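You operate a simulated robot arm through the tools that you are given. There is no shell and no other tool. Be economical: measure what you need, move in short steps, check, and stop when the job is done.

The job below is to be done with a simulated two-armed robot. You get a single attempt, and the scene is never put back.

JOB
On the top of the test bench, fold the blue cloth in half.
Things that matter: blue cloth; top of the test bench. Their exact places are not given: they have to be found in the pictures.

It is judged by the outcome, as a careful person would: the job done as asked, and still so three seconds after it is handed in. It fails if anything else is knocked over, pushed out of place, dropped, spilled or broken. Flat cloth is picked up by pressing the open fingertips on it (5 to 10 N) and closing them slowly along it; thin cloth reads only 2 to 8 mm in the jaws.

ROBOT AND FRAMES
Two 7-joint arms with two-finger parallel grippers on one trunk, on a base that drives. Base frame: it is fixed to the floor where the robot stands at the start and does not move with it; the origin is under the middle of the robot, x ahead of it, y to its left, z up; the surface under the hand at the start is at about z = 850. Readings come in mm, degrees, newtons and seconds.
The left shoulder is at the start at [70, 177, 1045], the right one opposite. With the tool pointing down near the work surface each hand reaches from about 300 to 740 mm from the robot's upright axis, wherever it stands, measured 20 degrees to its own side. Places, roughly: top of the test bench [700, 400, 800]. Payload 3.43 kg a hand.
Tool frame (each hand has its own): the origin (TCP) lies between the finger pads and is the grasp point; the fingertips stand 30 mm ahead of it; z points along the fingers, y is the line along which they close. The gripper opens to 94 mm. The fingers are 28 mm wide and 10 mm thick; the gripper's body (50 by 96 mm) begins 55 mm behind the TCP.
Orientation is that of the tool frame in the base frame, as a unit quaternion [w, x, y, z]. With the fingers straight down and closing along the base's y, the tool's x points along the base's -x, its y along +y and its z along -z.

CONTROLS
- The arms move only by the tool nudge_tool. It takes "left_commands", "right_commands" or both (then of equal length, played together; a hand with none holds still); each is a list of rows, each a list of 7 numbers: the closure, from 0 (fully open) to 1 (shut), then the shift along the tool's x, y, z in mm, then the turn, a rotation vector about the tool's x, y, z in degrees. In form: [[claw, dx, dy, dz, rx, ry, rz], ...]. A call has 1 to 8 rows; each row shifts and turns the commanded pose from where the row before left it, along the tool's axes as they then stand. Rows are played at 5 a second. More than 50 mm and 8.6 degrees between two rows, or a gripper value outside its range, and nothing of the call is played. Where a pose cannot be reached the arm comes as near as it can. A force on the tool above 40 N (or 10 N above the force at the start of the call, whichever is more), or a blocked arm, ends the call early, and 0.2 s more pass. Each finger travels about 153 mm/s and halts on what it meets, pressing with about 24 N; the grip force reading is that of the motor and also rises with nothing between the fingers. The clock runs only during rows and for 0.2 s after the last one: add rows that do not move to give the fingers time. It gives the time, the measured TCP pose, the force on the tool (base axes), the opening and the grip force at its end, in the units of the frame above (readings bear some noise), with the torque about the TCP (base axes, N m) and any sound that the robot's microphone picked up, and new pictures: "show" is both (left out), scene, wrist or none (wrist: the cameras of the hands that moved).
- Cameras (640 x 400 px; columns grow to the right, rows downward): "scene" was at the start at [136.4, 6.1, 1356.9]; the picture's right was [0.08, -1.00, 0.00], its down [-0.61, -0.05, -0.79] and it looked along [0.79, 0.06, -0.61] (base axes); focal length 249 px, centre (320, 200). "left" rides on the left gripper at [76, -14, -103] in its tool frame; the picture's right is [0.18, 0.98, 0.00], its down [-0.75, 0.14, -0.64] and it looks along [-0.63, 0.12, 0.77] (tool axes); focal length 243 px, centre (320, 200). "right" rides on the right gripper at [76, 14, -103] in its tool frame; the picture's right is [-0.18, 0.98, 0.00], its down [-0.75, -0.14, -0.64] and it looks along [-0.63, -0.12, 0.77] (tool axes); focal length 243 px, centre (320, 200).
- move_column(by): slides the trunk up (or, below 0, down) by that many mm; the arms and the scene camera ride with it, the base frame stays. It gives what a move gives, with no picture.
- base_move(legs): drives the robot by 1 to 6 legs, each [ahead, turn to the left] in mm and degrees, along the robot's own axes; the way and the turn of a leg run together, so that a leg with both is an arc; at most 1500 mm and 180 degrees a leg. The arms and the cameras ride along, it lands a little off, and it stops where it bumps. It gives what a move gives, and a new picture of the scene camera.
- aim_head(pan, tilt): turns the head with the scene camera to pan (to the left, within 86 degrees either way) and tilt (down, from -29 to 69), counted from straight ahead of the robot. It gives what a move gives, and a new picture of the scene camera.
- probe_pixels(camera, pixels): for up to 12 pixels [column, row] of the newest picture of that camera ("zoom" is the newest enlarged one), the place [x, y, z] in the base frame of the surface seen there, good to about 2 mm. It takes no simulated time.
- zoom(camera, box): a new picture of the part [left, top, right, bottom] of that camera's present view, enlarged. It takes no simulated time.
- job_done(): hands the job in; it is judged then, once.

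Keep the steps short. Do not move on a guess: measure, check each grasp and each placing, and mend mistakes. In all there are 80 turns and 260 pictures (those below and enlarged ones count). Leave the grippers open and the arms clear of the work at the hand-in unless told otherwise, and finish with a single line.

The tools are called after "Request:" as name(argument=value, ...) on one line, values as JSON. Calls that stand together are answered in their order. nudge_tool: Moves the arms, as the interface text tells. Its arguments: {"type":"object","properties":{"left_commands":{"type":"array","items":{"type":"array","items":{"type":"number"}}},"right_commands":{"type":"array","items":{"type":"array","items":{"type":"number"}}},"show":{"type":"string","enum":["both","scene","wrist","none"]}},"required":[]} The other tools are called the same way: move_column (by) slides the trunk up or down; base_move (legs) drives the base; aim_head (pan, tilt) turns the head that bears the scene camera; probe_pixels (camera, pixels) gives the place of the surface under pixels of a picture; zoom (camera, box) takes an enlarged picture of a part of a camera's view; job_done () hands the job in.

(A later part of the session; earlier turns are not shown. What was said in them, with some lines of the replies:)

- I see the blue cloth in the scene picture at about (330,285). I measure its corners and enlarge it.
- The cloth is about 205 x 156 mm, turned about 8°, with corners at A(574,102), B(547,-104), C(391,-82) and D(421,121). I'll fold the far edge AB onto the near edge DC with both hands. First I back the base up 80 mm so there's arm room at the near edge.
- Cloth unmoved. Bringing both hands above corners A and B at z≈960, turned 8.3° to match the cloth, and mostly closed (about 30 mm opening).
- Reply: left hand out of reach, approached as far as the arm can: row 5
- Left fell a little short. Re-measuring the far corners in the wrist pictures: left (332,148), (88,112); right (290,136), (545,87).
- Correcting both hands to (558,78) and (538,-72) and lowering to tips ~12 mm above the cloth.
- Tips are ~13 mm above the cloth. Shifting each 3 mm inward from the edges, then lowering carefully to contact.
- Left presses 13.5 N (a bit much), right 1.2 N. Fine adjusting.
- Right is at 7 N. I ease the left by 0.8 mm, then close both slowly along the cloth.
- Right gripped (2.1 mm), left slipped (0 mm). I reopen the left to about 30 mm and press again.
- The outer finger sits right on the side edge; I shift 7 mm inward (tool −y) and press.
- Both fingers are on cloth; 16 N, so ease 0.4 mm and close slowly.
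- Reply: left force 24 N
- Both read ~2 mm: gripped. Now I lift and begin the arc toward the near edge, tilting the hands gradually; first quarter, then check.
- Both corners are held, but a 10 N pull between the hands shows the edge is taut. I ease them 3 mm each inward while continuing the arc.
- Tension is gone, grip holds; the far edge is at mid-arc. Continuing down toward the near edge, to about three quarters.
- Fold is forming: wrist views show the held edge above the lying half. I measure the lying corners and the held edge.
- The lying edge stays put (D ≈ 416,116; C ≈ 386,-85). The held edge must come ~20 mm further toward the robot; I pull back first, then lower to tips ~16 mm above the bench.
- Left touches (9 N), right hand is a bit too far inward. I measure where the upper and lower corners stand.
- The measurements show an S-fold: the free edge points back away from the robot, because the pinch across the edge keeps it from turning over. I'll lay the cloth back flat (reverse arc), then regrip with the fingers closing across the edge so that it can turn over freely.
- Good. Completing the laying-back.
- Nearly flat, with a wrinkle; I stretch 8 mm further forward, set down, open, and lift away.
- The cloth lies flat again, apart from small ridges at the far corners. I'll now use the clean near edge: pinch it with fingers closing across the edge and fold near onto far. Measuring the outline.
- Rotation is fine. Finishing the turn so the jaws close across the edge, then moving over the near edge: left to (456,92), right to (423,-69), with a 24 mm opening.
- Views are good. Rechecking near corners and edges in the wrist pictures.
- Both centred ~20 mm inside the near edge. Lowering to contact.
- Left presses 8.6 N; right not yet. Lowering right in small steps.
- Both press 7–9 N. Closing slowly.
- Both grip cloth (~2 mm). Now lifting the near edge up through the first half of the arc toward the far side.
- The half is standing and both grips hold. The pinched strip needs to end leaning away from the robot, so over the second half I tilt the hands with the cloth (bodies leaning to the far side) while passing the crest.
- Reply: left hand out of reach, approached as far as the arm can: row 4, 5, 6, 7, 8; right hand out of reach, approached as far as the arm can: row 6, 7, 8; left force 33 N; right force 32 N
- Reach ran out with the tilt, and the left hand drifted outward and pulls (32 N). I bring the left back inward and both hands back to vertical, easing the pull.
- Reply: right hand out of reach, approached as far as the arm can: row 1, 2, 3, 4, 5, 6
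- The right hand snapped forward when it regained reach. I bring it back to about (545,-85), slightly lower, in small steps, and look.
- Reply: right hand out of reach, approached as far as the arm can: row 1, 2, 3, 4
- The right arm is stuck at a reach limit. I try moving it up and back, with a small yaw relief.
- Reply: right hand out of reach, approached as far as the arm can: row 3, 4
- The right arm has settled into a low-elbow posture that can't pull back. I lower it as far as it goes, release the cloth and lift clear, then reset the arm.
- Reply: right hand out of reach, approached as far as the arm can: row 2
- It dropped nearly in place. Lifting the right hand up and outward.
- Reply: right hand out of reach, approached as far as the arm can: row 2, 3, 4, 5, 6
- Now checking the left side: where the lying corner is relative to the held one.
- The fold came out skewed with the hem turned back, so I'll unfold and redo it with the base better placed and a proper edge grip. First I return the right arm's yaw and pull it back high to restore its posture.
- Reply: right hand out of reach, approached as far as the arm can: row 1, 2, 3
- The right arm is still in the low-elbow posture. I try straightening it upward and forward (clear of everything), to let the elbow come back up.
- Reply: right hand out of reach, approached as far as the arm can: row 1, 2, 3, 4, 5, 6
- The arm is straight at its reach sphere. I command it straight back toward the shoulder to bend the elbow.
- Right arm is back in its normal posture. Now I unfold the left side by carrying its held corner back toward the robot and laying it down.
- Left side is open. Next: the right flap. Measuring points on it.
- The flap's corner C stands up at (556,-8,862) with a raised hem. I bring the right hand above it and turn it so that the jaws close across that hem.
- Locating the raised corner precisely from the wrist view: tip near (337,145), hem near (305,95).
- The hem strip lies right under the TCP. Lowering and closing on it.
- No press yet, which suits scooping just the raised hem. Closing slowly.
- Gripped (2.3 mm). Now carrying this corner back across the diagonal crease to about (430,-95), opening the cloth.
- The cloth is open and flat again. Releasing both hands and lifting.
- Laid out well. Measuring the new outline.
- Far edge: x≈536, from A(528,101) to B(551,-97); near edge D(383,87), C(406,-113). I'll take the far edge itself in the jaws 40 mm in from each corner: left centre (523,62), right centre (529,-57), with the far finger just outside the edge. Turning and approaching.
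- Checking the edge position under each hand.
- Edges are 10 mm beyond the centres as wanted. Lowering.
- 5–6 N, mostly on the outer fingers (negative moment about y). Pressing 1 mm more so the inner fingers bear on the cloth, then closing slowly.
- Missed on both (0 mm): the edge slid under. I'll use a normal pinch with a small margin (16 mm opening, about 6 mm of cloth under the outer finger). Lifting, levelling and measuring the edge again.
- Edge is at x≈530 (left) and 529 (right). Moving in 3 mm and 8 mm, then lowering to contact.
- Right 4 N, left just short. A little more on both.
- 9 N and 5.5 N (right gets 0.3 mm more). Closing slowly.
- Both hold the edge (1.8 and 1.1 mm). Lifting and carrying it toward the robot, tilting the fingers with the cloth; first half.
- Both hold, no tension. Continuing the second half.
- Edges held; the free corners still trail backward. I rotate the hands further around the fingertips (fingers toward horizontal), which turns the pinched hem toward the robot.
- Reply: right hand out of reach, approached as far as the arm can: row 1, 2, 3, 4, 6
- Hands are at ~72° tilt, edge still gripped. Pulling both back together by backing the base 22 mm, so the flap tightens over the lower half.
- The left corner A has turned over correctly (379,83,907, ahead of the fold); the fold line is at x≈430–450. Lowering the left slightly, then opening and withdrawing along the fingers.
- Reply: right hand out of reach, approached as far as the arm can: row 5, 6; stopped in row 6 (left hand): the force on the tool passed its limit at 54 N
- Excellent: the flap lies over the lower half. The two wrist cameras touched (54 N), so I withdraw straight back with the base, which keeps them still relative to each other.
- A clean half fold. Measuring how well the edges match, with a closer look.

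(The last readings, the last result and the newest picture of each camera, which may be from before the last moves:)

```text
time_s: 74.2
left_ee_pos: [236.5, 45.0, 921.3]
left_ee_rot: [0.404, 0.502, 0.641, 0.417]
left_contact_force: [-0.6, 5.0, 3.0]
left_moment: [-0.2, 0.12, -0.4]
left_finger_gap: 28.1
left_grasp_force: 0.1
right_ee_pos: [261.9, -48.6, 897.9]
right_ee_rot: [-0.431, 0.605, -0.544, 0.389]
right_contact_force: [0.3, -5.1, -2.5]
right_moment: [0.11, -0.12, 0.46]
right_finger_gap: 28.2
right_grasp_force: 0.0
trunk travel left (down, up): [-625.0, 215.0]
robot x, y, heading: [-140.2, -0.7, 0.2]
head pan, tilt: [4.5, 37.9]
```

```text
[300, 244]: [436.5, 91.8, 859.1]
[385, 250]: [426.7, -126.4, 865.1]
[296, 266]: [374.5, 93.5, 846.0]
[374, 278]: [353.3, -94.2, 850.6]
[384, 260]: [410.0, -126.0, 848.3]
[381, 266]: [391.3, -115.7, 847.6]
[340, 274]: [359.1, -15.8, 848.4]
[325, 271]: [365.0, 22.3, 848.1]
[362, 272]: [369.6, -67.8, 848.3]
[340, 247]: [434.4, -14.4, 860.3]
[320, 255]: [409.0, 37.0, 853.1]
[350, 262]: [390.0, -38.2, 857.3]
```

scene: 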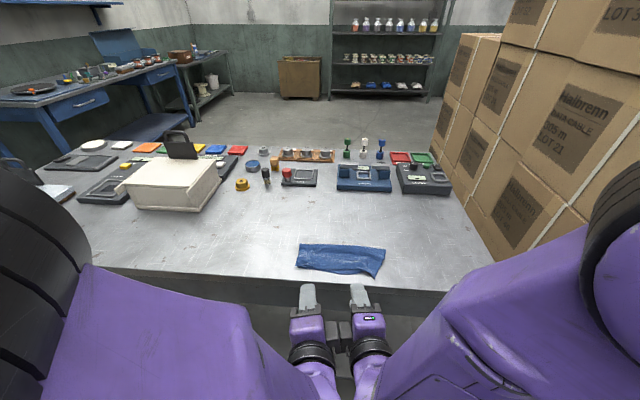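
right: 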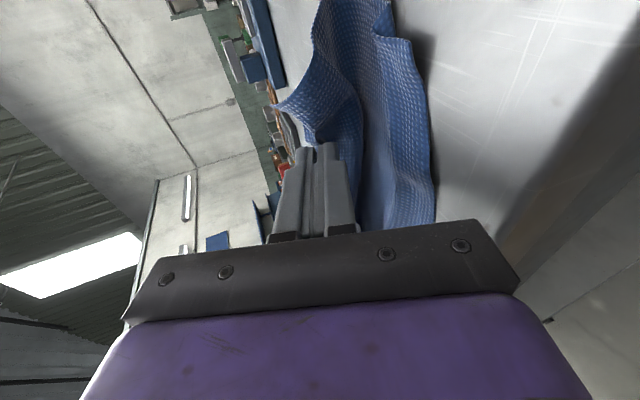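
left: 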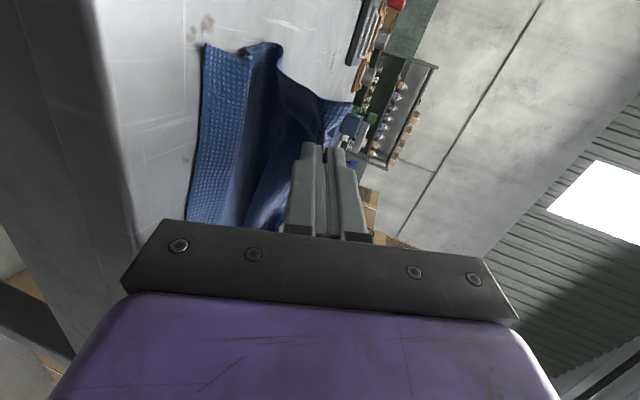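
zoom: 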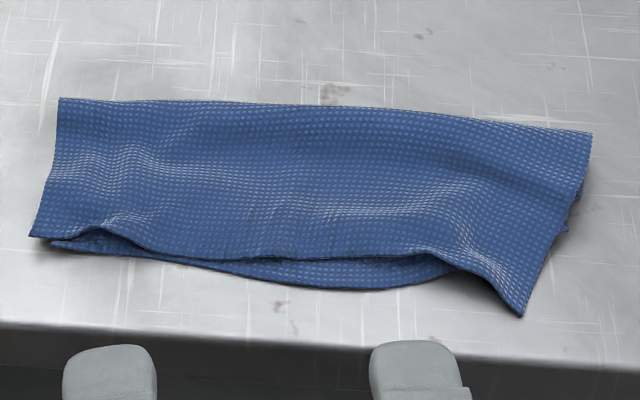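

Left and middle match well, but the right corner B (353,-94) overshoots the lower corner C (~395,-116) by ~45 mm. I'll re-lay just the right part with the right hand. First separating the hands, raising both and levelling the right.

Request:
nudge_tool(left_commands=[[0.7, 15, 0, 0, 0, 0, 0], [0.7, 20, 0, 0, 0, 0, 0], [0.7, 20, 25, -8, 0, 0, 0], [0.7, 20, 30, -10, 0, 0, 0], [0.7, 20, 30, -10, 0, 0, 0], [0.7, 0, 30, -10, 0, 0, 0], [0.7, 0, 0, 0, 0, 0, 0], [0.7, 0, 0, 0, 0, 0, 0]], right_commands=[[0.7, 15, 0, 0, 0, 0, 0], [0.7, 20, 0, 0, 0, 0, 0], [0.75, 0, -14, -5, -8.4, 0, 0], [0.83, 0, -13.4, -6.8, -8.4, 0, 0], [0.83, 0, -12.1, -8.8, -8.4, 0, 0], [0.83, 0, -10.8, -10.4, -8.4, 0, 0], [0.83, 0, -9.2, -11.9, -8.4, 0, 0], [0.83, 0, -7.3, -13.1, -8.4, 0, 0]], show="scene")

```text
time_s: 76.0
left_ee_pos: [273.9, 84.3, 1023.3]
left_ee_rot: [0.402, 0.503, 0.642, 0.416]
left_contact_force: [-1.1, -0.4, -0.2]
left_moment: [0.02, -0.01, -0.02]
left_finger_gap: 28.2
left_grasp_force: 0.1
left hand out of reach, approached as far as the arm can: row 2, 3, 4, 5
right_ee_pos: [284.2, -66.4, 981.0]
right_ee_rot: [-0.132, 0.732, -0.657, 0.12]
right_contact_force: [-0.7, -0.9, 0.8]
right_moment: [-0.03, 0.02, 0.01]
right_finger_gap: 16.1
right_grasp_force: 0.0
right hand out of reach, approached as far as the arm can: row 1, 2, 3
trunk travel left (down, up): [-625.0, 215.0]
robot x, y, heading: [-143.6, -1.1, -0.0]
head pan, tilt: [4.5, 37.9]
```

scene: 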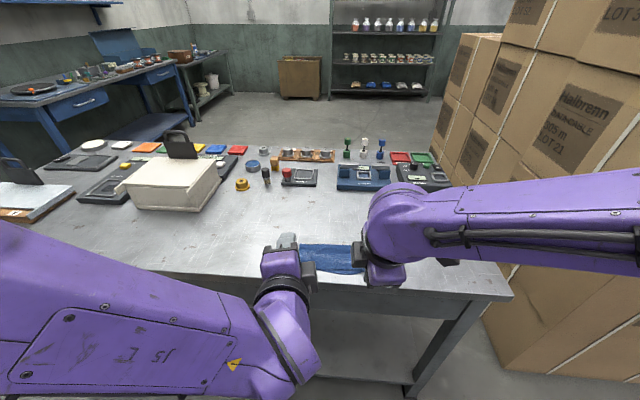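

Levelling both and moving the right hand above corner B at (369,-88).

Request:
nudge_tool(left_commands=[[0.7, 0, 0, 0, 8.4, 0, 0], [0.7, 0, 0, 0, 8.4, 0, 0], [0.7, 0, 0, 0, 8.4, 0, 0], [0.7, 10, 0, 0, 8.4, 0, 0], [0.7, 20, 0, -10, 8.4, 0, 0], [0.7, 20, 0, -10, 8.4, 0, 0]], right_commands=[[0.83, 0, 0, 0, -6.87, 0, 0], [0.83, 0, 0, 0, -6.87, 0, 0], [0.83, 0, 0, 0, -6.87, 0, 0], [0.83, 10.5, -27.3, 18.7, 0, 0, 0], [0.83, 10.5, -27.3, 18.7, 0, 0, 0], [0.83, 10.5, -27.3, 18.7, 0, 0, 0]], show="both")

```text
time_s: 77.3
left_ee_pos: [255.5, 132.0, 1031.8]
left_ee_rot: [0.149, 0.628, 0.757, 0.101]
left_contact_force: [-0.3, 0.7, 0.0]
left_moment: [-0.01, 0.02, -0.03]
left_finger_gap: 28.1
left_grasp_force: 0.0
right_ee_pos: [367.9, -86.7, 923.2]
right_ee_rot: [0.003, 0.743, -0.669, 0.0]
right_contact_force: [0.4, 0.4, -0.3]
right_moment: [0.02, 0.01, -0.01]
right_finger_gap: 16.0
right_grasp_force: 0.2
trunk travel left (down, up): [-625.0, 215.0]
robot x, y, heading: [-143.8, -2.1, 0.1]
head pan, tilt: [4.5, 37.9]
```

scene: 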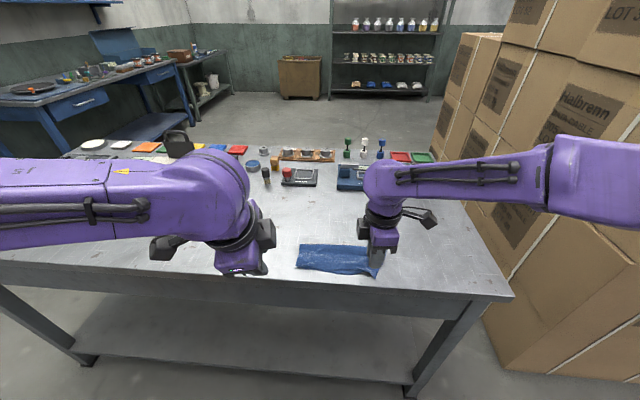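
right: 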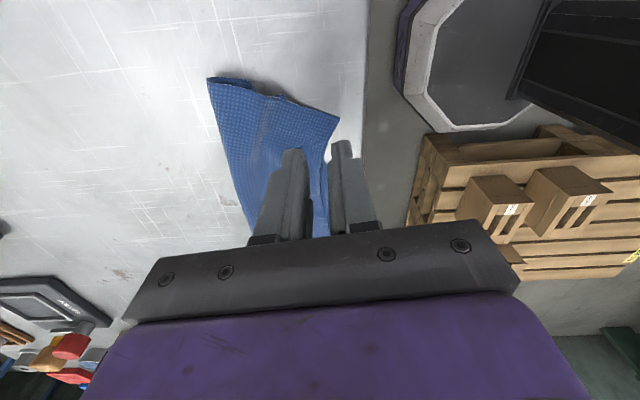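
left: 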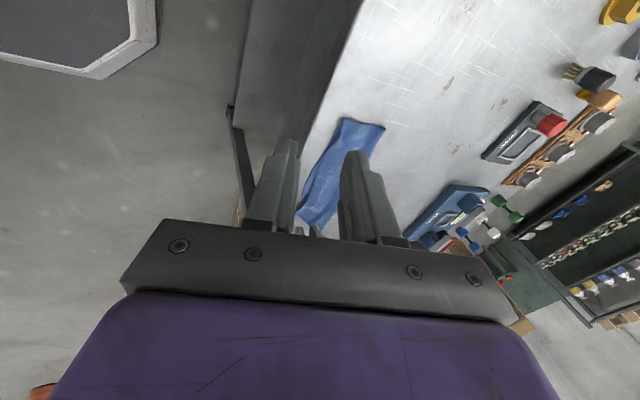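

Measuring corner B and the lower layer in the right wrist view.

Request:
zoom(camera="right", box=[190, 60, 380, 180])

Request:
probe_pixels(camera="right", pixels=[[338, 118], [326, 148], [330, 135], [290, 102], [262, 92], [285, 98], [209, 80], [248, 85], [310, 120], [320, 150]])

```text
3.33 times, centred on (285, 120) of right
```

zoom: 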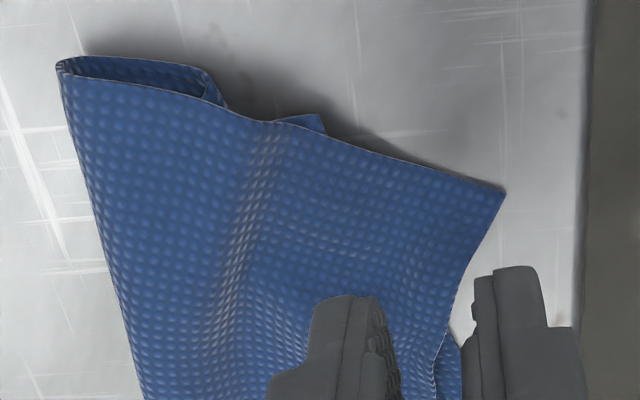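

```text
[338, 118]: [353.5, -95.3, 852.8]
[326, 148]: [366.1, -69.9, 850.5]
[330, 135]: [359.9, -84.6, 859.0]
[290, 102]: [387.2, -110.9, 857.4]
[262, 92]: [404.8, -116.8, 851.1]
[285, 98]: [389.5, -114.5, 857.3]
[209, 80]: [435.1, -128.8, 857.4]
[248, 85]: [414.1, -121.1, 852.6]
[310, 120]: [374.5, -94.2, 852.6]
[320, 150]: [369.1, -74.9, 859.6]
```

B is at (353,-95) and C at about (389,-115). Shifting 4 mm inward, and lowering to contact with the flap's corner.

Request:
nudge_tool(right_commands=[[0.83, 0, -4, 20, 0, 0, 0], [0.83, 0, 0, 14, 0, 0, 0], [0.83, 0, 0, 4, 0, 0, 0], [0.83, 0, 0, 1.5, 0, 0, 0], [0.83, 0, 0, 1, 0, 0, 0], [0.83, 0, 0, 0, 0, 0, 0]], show="none")

```text
time_s: 78.8
left_ee_pos: [254.0, 131.1, 1032.6]
left_ee_rot: [0.151, 0.626, 0.758, 0.104]
left_contact_force: [0.8, -0.3, 0.4]
left_moment: [-0.05, -0.02, 0.02]
left_finger_gap: 28.1
left_grasp_force: 0.0
right_ee_pos: [370.1, -88.9, 882.4]
right_ee_rot: [0.002, 0.743, -0.669, 0.001]
right_contact_force: [0.5, -0.1, 0.9]
right_moment: [0.05, -0.01, -0.04]
right_finger_gap: 16.2
right_grasp_force: 0.1
trunk travel left (down, up): [-625.0, 215.0]
robot x, y, heading: [-143.3, -1.5, 0.2]
head pan, tilt: [4.5, 37.9]
```

Request:
nudge_tool(right_commands=[[0.83, 0, 0, 1, 0, 0, 0], [0.83, 0, 0, 0.7, 0, 0, 0], [0.83, 0, 0, 0, 0, 0, 0]], show="none")

```text
time_s: 79.5
left_ee_pos: [252.8, 132.2, 1034.2]
left_ee_rot: [0.152, 0.627, 0.757, 0.103]
left_contact_force: [-0.1, 1.1, -0.3]
left_moment: [0.01, 0.0, -0.01]
left_finger_gap: 28.0
left_grasp_force: 0.0
right_ee_pos: [371.6, -87.7, 882.5]
right_ee_rot: [0.0, 0.743, -0.669, 0.001]
right_contact_force: [0.6, -1.7, 5.5]
right_moment: [0.0, -0.08, -0.01]
right_finger_gap: 15.9
right_grasp_force: 0.0
trunk travel left (down, up): [-625.0, 215.0]
robot x, y, heading: [-141.0, 0.2, -0.3]
head pan, tilt: [4.5, 37.9]
```

5.5 N, mostly on the inner finger. Slightly more press, then closing slowly and a small lift to check.

Request:
nudge_tool(right_commands=[[0.83, 0, 0, 0.8, 0, 0, 0], [0.86, 0, 0, 0, 0, 0, 0], [0.89, 0, 0, 0, 0, 0, 0], [0.92, 0, 0, 0, 0, 0, 0], [0.95, 0, 0, 0, 0, 0, 0], [1, 0, 0, 0, 0, 0, 0], [1, 0, 0, 0, 0, 0, 0], [1, 0, 0, -12, 0, 0, 0]], show="wrist")

Request:
zoom(camera="scene", box=[280, 220, 420, 307])

```text
time_s: 81.3
left_ee_pos: [253.5, 131.2, 1032.5]
left_ee_rot: [0.151, 0.626, 0.758, 0.104]
left_contact_force: [0.4, -0.5, -0.8]
left_moment: [0.03, -0.02, 0.0]
left_finger_gap: 28.2
left_grasp_force: 0.1
right_ee_pos: [371.6, -87.8, 893.1]
right_ee_rot: [0.003, 0.743, -0.669, 0.001]
right_contact_force: [-0.4, 0.4, 0.2]
right_moment: [-0.02, -0.01, 0.0]
right_finger_gap: 0.0
right_grasp_force: 24.3
trunk travel left (down, up): [-625.0, 215.0]
robot x, y, heading: [-141.8, -0.2, -0.2]
head pan, tilt: [4.5, 37.9]
```

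right: 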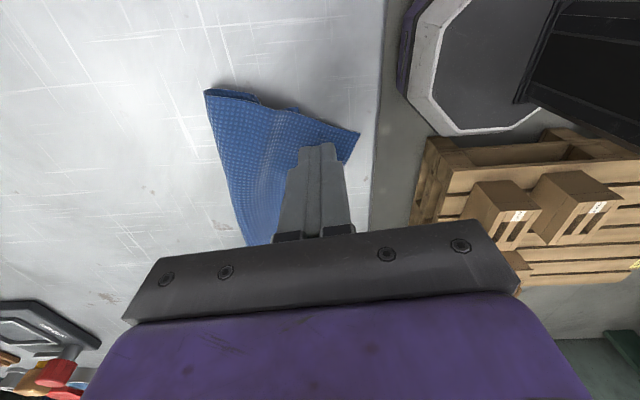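

```text
4.57 times, centred on (350, 264) of scene
```

zoom: 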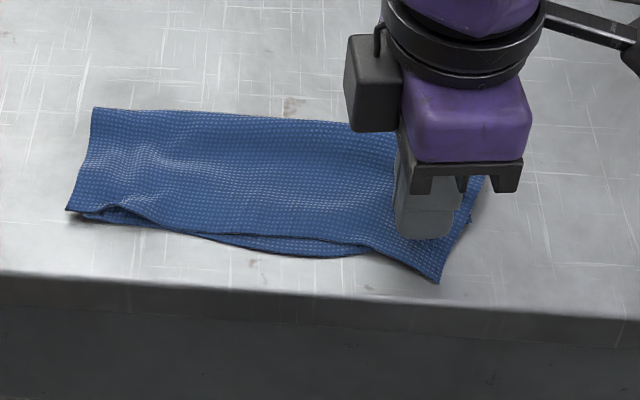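

Missed (0 mm). Retrying with a wider opening (24 mm), 4 mm further in and pressing a bit harder.

Request:
nudge_tool(right_commands=[[0.745, 0, -4, 0, 0, 0, 0], [0.745, 0, 0, 6, 0, 0, 0], [0.745, 0, 0, 4, 0, 0, 0], [0.745, 0, 0, 1.5, 0, 0, 0], [0.745, 0, 0, 0.7, 0, 0, 0], [0.745, 0, 0, 0, 0, 0, 0]], show="none")

```text
time_s: 82.8
left_ee_pos: [253.0, 131.0, 1032.9]
left_ee_rot: [0.15, 0.627, 0.757, 0.104]
left_contact_force: [0.7, 0.3, -0.2]
left_moment: [-0.01, 0.0, 0.01]
left_finger_gap: 28.2
left_grasp_force: 0.1
right_ee_pos: [375.3, -86.4, 882.4]
right_ee_rot: [0.002, 0.744, -0.668, 0.001]
right_contact_force: [0.7, 1.3, 6.2]
right_moment: [0.0, -0.16, 0.0]
right_finger_gap: 24.3
right_grasp_force: 0.4
trunk travel left (down, up): [-625.0, 215.0]
robot x, y, heading: [-141.0, 3.9, 0.1]
head pan, tilt: [4.5, 37.9]
```

Only the inner finger bears (it stands on two layers). Tilting 3.5° so the outer finger comes down too, then closing.

Request:
nudge_tool(right_commands=[[0.745, 0, 0, 0, 3.5, 0, 0], [0.745, 0, 0, 0.6, 0, 0, 0], [0.79, 0, 0, 0, 0, 0, 0], [0.83, 0, 0, 0, 0, 0, 0], [0.88, 0, 0, 0, 0, 0, 0], [0.94, 0, 0, 0, 0, 0, 0], [1, 0, 0, 0, 0, 0, 0], [1, 0, 0, 0, 0, 0, 0]], show="wrist")

```text
time_s: 84.5
left_ee_pos: [251.4, 131.9, 1034.9]
left_ee_rot: [0.152, 0.627, 0.757, 0.103]
left_contact_force: [0.6, 0.3, -0.6]
left_moment: [-0.04, -0.02, -0.04]
left_finger_gap: 28.3
left_grasp_force: 0.1
right_ee_pos: [375.1, -86.4, 880.8]
right_ee_rot: [-0.022, 0.743, -0.669, 0.022]
right_contact_force: [0.1, 0.2, 18.1]
right_moment: [0.0, 0.07, 0.01]
right_finger_gap: 3.4
right_grasp_force: 23.7
trunk travel left (down, up): [-625.0, 215.0]
robot x, y, heading: [-144.9, 0.1, -0.1]
head pan, tilt: [4.5, 37.9]
```

right: 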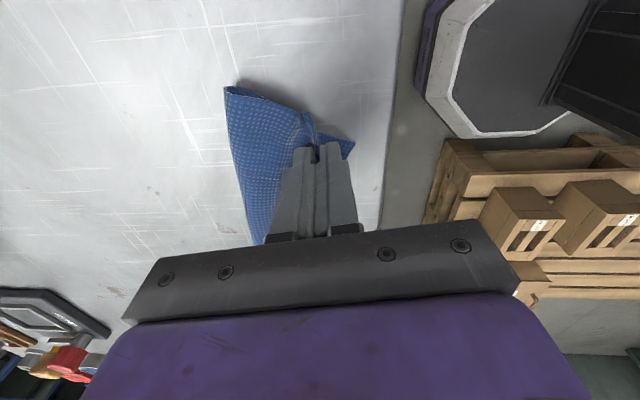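

Gripped (3.4 mm). Lifting 25 mm to see that only the flap comes.

Request:
nudge_tool(right_commands=[[1, 0, 0, -12, 0, 0, 0], [1, 0, -5, -13, 0, 0, 0], [1, 0, 0, 0, 0, 0, 0]], show="wrist")

Request:
zoom(camera="scene", box=[280, 220, 420, 307])

Request:
zoom(camera="right", box=[190, 60, 380, 180])

```text
time_s: 85.3
left_ee_pos: [253.5, 132.2, 1033.3]
left_ee_rot: [0.151, 0.626, 0.758, 0.103]
left_contact_force: [-0.2, -0.6, 0.2]
left_moment: [0.01, 0.0, 0.01]
left_finger_gap: 28.1
left_grasp_force: 0.1
right_ee_pos: [380.5, -87.4, 905.3]
right_ee_rot: [-0.021, 0.743, -0.669, 0.022]
right_contact_force: [0.2, 1.2, -0.7]
right_moment: [-0.01, 0.01, -0.02]
right_finger_gap: 3.1
right_grasp_force: 23.6
trunk travel left (down, up): [-625.0, 215.0]
robot x, y, heading: [-144.1, -2.6, -0.0]
head pan, tilt: [4.5, 37.9]
```

right: 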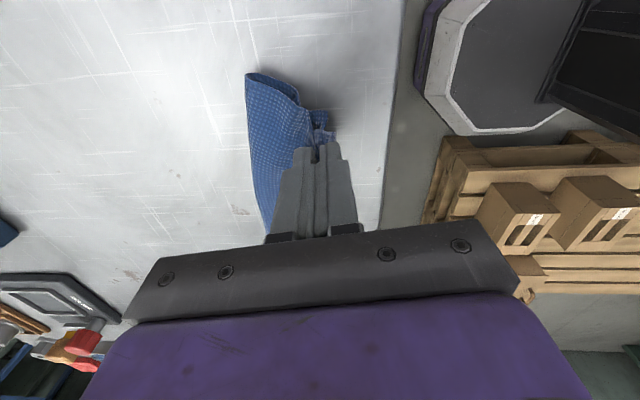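

```text
4.57 times, centred on (350, 264) of scene
```

zoom: 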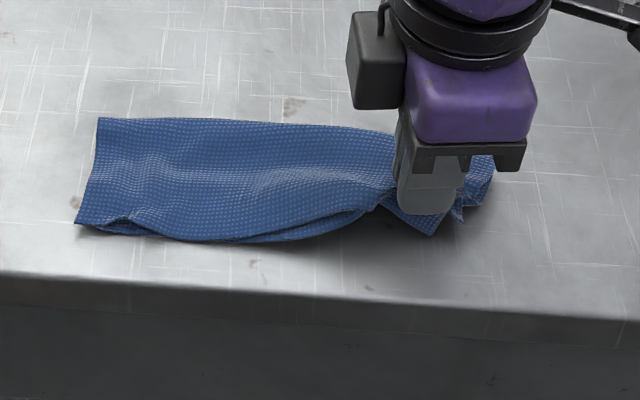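

```text
3.33 times, centred on (285, 120) of right
```

zoom: 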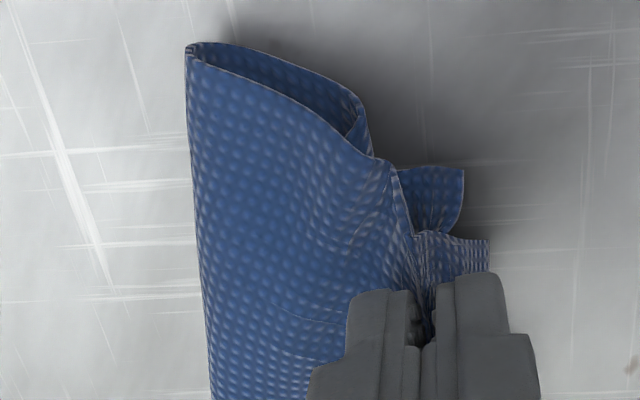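

Both layers came along, so I set it back down where it was, release, lift a little and look.

Request:
nudge_tool(right_commands=[[1, 0, 5, 13, 0, 0, 0], [1, 0, 0, 11, 0, 0, 0], [0.85, 0, 0, 0, 0, 0, 0], [0.7, 0, 0, 0, 0, 0, 0], [0.7, 0, 0, -15, 0, 0, 0], [1, 0, 0, -20, -3.5, 0, 0], [1, 0, 20, 0, 0, 0, 0], [1, 0, 0, 0, 0, 0, 0]], show="wrist")

Request:
zoom(camera="scene", box=[280, 220, 420, 307])

Request:
probe_pixels(camera="zoom", pixels=[[432, 235], [440, 275], [440, 255], [425, 245], [400, 240], [380, 230], [460, 215], [480, 215], [76, 222], [250, 242], [97, 120], [490, 175]])

```text
time_s: 87.2
left_ee_pos: [253.4, 131.8, 1034.3]
left_ee_rot: [0.151, 0.626, 0.758, 0.104]
left_contact_force: [0.3, -0.4, -0.5]
left_moment: [-0.03, 0.03, 0.03]
left_finger_gap: 28.2
left_grasp_force: 0.0
right_ee_pos: [355.1, -89.8, 917.7]
right_ee_rot: [0.002, 0.743, -0.669, 0.001]
right_contact_force: [1.3, -0.1, 0.7]
right_moment: [-0.01, -0.01, -0.03]
right_finger_gap: 0.0
right_grasp_force: 23.6
trunk travel left (down, up): [-625.0, 215.0]
robot x, y, heading: [-144.8, 1.5, -0.2]
head pan, tilt: [4.5, 37.9]
```

right: 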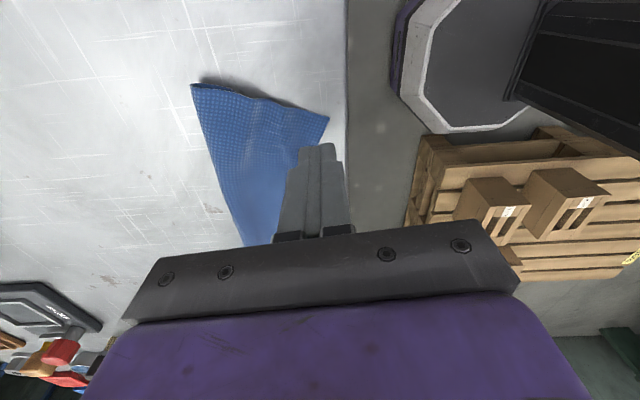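

```text
4.57 times, centred on (350, 264) of scene
```

zoom: 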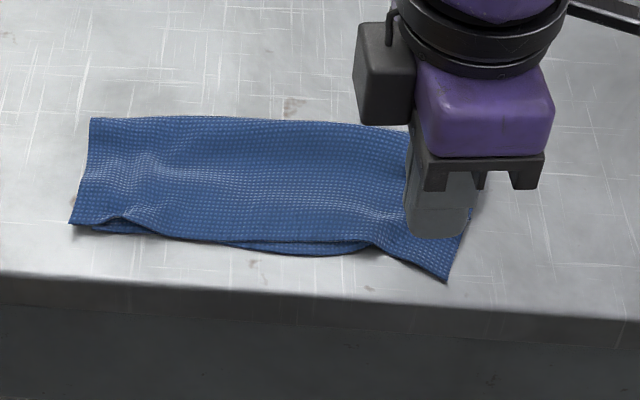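

```text
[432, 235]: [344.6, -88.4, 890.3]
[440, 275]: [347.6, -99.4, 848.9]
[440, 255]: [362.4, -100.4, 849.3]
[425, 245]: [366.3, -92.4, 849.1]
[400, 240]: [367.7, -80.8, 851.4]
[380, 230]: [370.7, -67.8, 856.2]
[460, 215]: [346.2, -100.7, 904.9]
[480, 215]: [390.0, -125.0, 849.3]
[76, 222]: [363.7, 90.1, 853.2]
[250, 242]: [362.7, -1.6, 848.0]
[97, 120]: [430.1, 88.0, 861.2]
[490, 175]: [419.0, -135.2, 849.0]
```

Restored. Plan: press the closed fingertips lightly on the overshooting corner (only the flap lies there) and slide it back toward C. Positioning and touching down at (360,-95).

Request:
nudge_tool(right_commands=[[1, 5.5, -4.4, 15, 0, 0, 0], [1, 0, 0, 15, 0, 0, 0], [1, 0, 0, 5, 0, 0, 0], [1, 0, 0, 1.5, 0, 0, 0], [1, 0, 0, 0.6, 0, 0, 0], [1, 0, 0, 0, 0, 0, 0]], show="none")

```text
time_s: 88.5
left_ee_pos: [252.8, 132.3, 1034.2]
left_ee_rot: [0.152, 0.626, 0.757, 0.103]
left_contact_force: [0.3, 0.1, 0.6]
left_moment: [-0.01, -0.02, 0.01]
left_finger_gap: 28.3
left_grasp_force: 0.0
right_ee_pos: [359.0, -94.2, 881.7]
right_ee_rot: [0.0, 0.743, -0.669, 0.002]
right_contact_force: [2.8, 0.5, 19.5]
right_moment: [0.1, -0.2, 0.02]
right_finger_gap: 0.0
right_grasp_force: 24.0
trunk travel left (down, up): [-625.0, 215.0]
robot x, y, heading: [-142.8, -0.3, 0.1]
head pan, tilt: [4.5, 37.9]
```

19.5 N is too much; easing 0.8 mm and sliding ~30 mm toward C in small steps.

Request:
nudge_tool(right_commands=[[1, 0, 0, -0.8, 0, 0, 0], [1, 3.2, -5, 0, 0, 0, 0], [1, 3.2, -5, 0, 0, 0, 0], [1, 3.2, -5, -0.2, 0, 0, 0], [1, 3.2, -5, -0.2, 0, 0, 0], [1, 3.2, -5, -0.2, 0, 0, 0], [1, 3.2, -5, 0, 0, 0, 0]], show="wrist")

Request:
zoom(camera="scene", box=[280, 220, 420, 307])

```text
time_s: 90.2
left_ee_pos: [252.7, 132.0, 1034.6]
left_ee_rot: [0.151, 0.628, 0.757, 0.103]
left_contact_force: [-0.2, -0.2, 0.2]
left_moment: [-0.02, 0.02, 0.01]
left_finger_gap: 28.3
left_grasp_force: 0.1
right_ee_pos: [389.9, -110.5, 881.3]
right_ee_rot: [0.002, 0.743, -0.669, 0.002]
right_contact_force: [-1.0, 1.1, 11.5]
right_moment: [0.09, 0.03, 0.0]
right_finger_gap: 0.0
right_grasp_force: 24.2
trunk travel left (down, up): [-625.0, 215.0]
robot x, y, heading: [-142.2, 1.2, -0.1]
head pan, tilt: [4.5, 37.9]
```

right: 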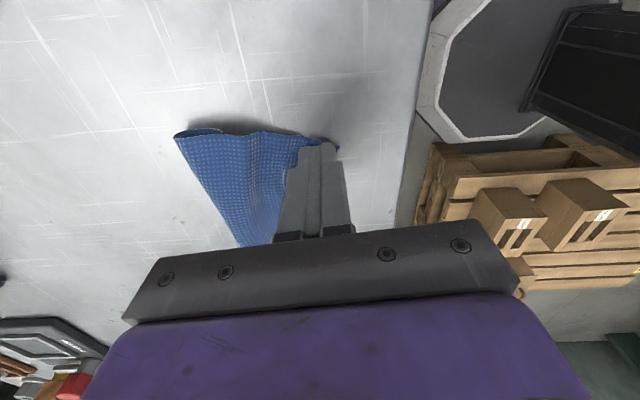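

```text
4.57 times, centred on (350, 264) of scene
5 turns are left
```

zoom: 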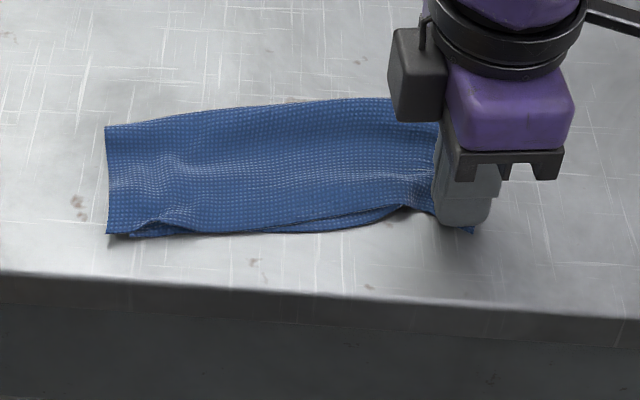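

The corner slid back. Lifting straight off, opening, moving the right hand aside and looking.

Request:
nudge_tool(right_commands=[[1, 0, 0, -15, 0, 0, 0], [1, 0, 0, -35, 0, 0, 0], [1, 0, 0, -45, 0, 0, 0], [0.5, 20, 0, -35, 0, 0, 0], [0.3, 40, 10, 0, 0, 0, 0], [0, 40, 10, 0, 0, 0, 0], [0, 40, 10, 0, 0, 0, 0]], left_commands=[[0.5, 0, 0, 0, 0, 0, 0], [0.2, 0, 0, 0, 0, 0, 0], [0, 0, 0, 0, 0, 0, 0], [0, 0, 0, 0, 0, 0, 0], [0, 0, 0, 0, 0, 0, 0], [0, 0, 0, 0, 0, 0, 0], [0, 0, 0, 0, 0, 0, 0]], show="scene")

Request:
zoom(camera="scene", box=[280, 220, 420, 307])

Request:
probe_pixels(camera="zoom", pixels=[[107, 128], [107, 232], [250, 233], [380, 215], [470, 232], [440, 215], [440, 105], [480, 200]])

```text
time_s: 91.8
left_ee_pos: [252.9, 130.1, 1034.0]
left_ee_rot: [0.151, 0.627, 0.757, 0.104]
left_contact_force: [-1.5, 0.0, 0.7]
left_moment: [0.0, -0.03, 0.02]
left_finger_gap: 93.7
left_grasp_force: 0.1
right_ee_pos: [374.8, -254.1, 1012.7]
right_ee_rot: [0.002, 0.743, -0.669, 0.001]
right_contact_force: [1.3, 0.5, -0.2]
right_moment: [0.01, 0.01, -0.04]
right_finger_gap: 93.8
right_grasp_force: 0.1
trunk travel left (down, up): [-625.0, 215.0]
robot x, y, heading: [-140.1, -1.9, 0.1]
head pan, tilt: [4.5, 37.9]
```

scene: 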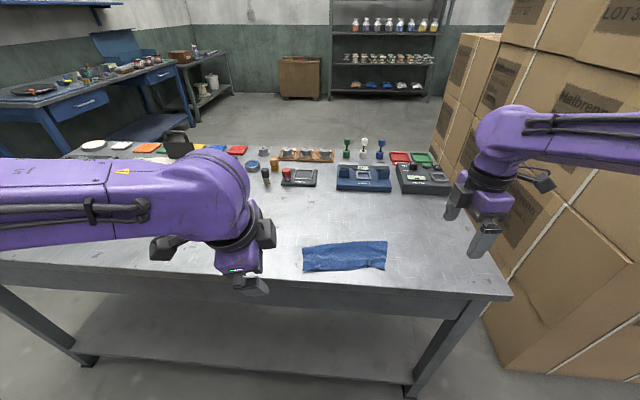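

```text
4.57 times, centred on (350, 264) of scene
```

zoom: 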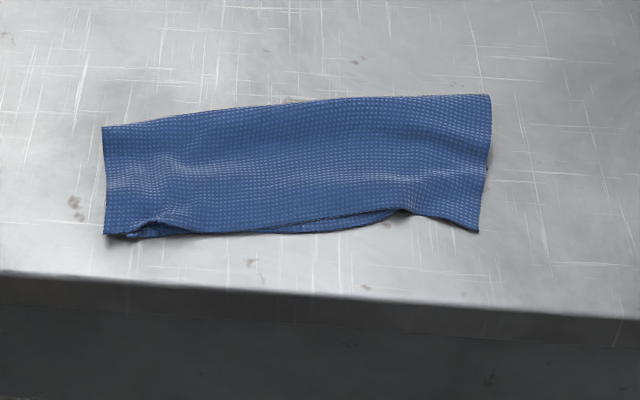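

```text
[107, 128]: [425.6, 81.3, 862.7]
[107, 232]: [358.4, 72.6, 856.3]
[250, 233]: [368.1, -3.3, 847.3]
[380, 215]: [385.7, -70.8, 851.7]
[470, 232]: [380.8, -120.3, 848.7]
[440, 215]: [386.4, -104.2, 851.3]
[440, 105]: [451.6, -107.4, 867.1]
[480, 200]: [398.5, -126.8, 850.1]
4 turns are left
```

The cloth is now a neat half-size rectangle (about 200 x 70 mm) on the bench with its edges close together. The grippers are open, the arms are clear, and nothing else was disturbed. Handing in.

Request:
job_done()

```text
The job is handed in.
```

The blue cloth is folded in half on top of the test bench and handed in; its edges match closely but not exactly, and nothing else was moved.
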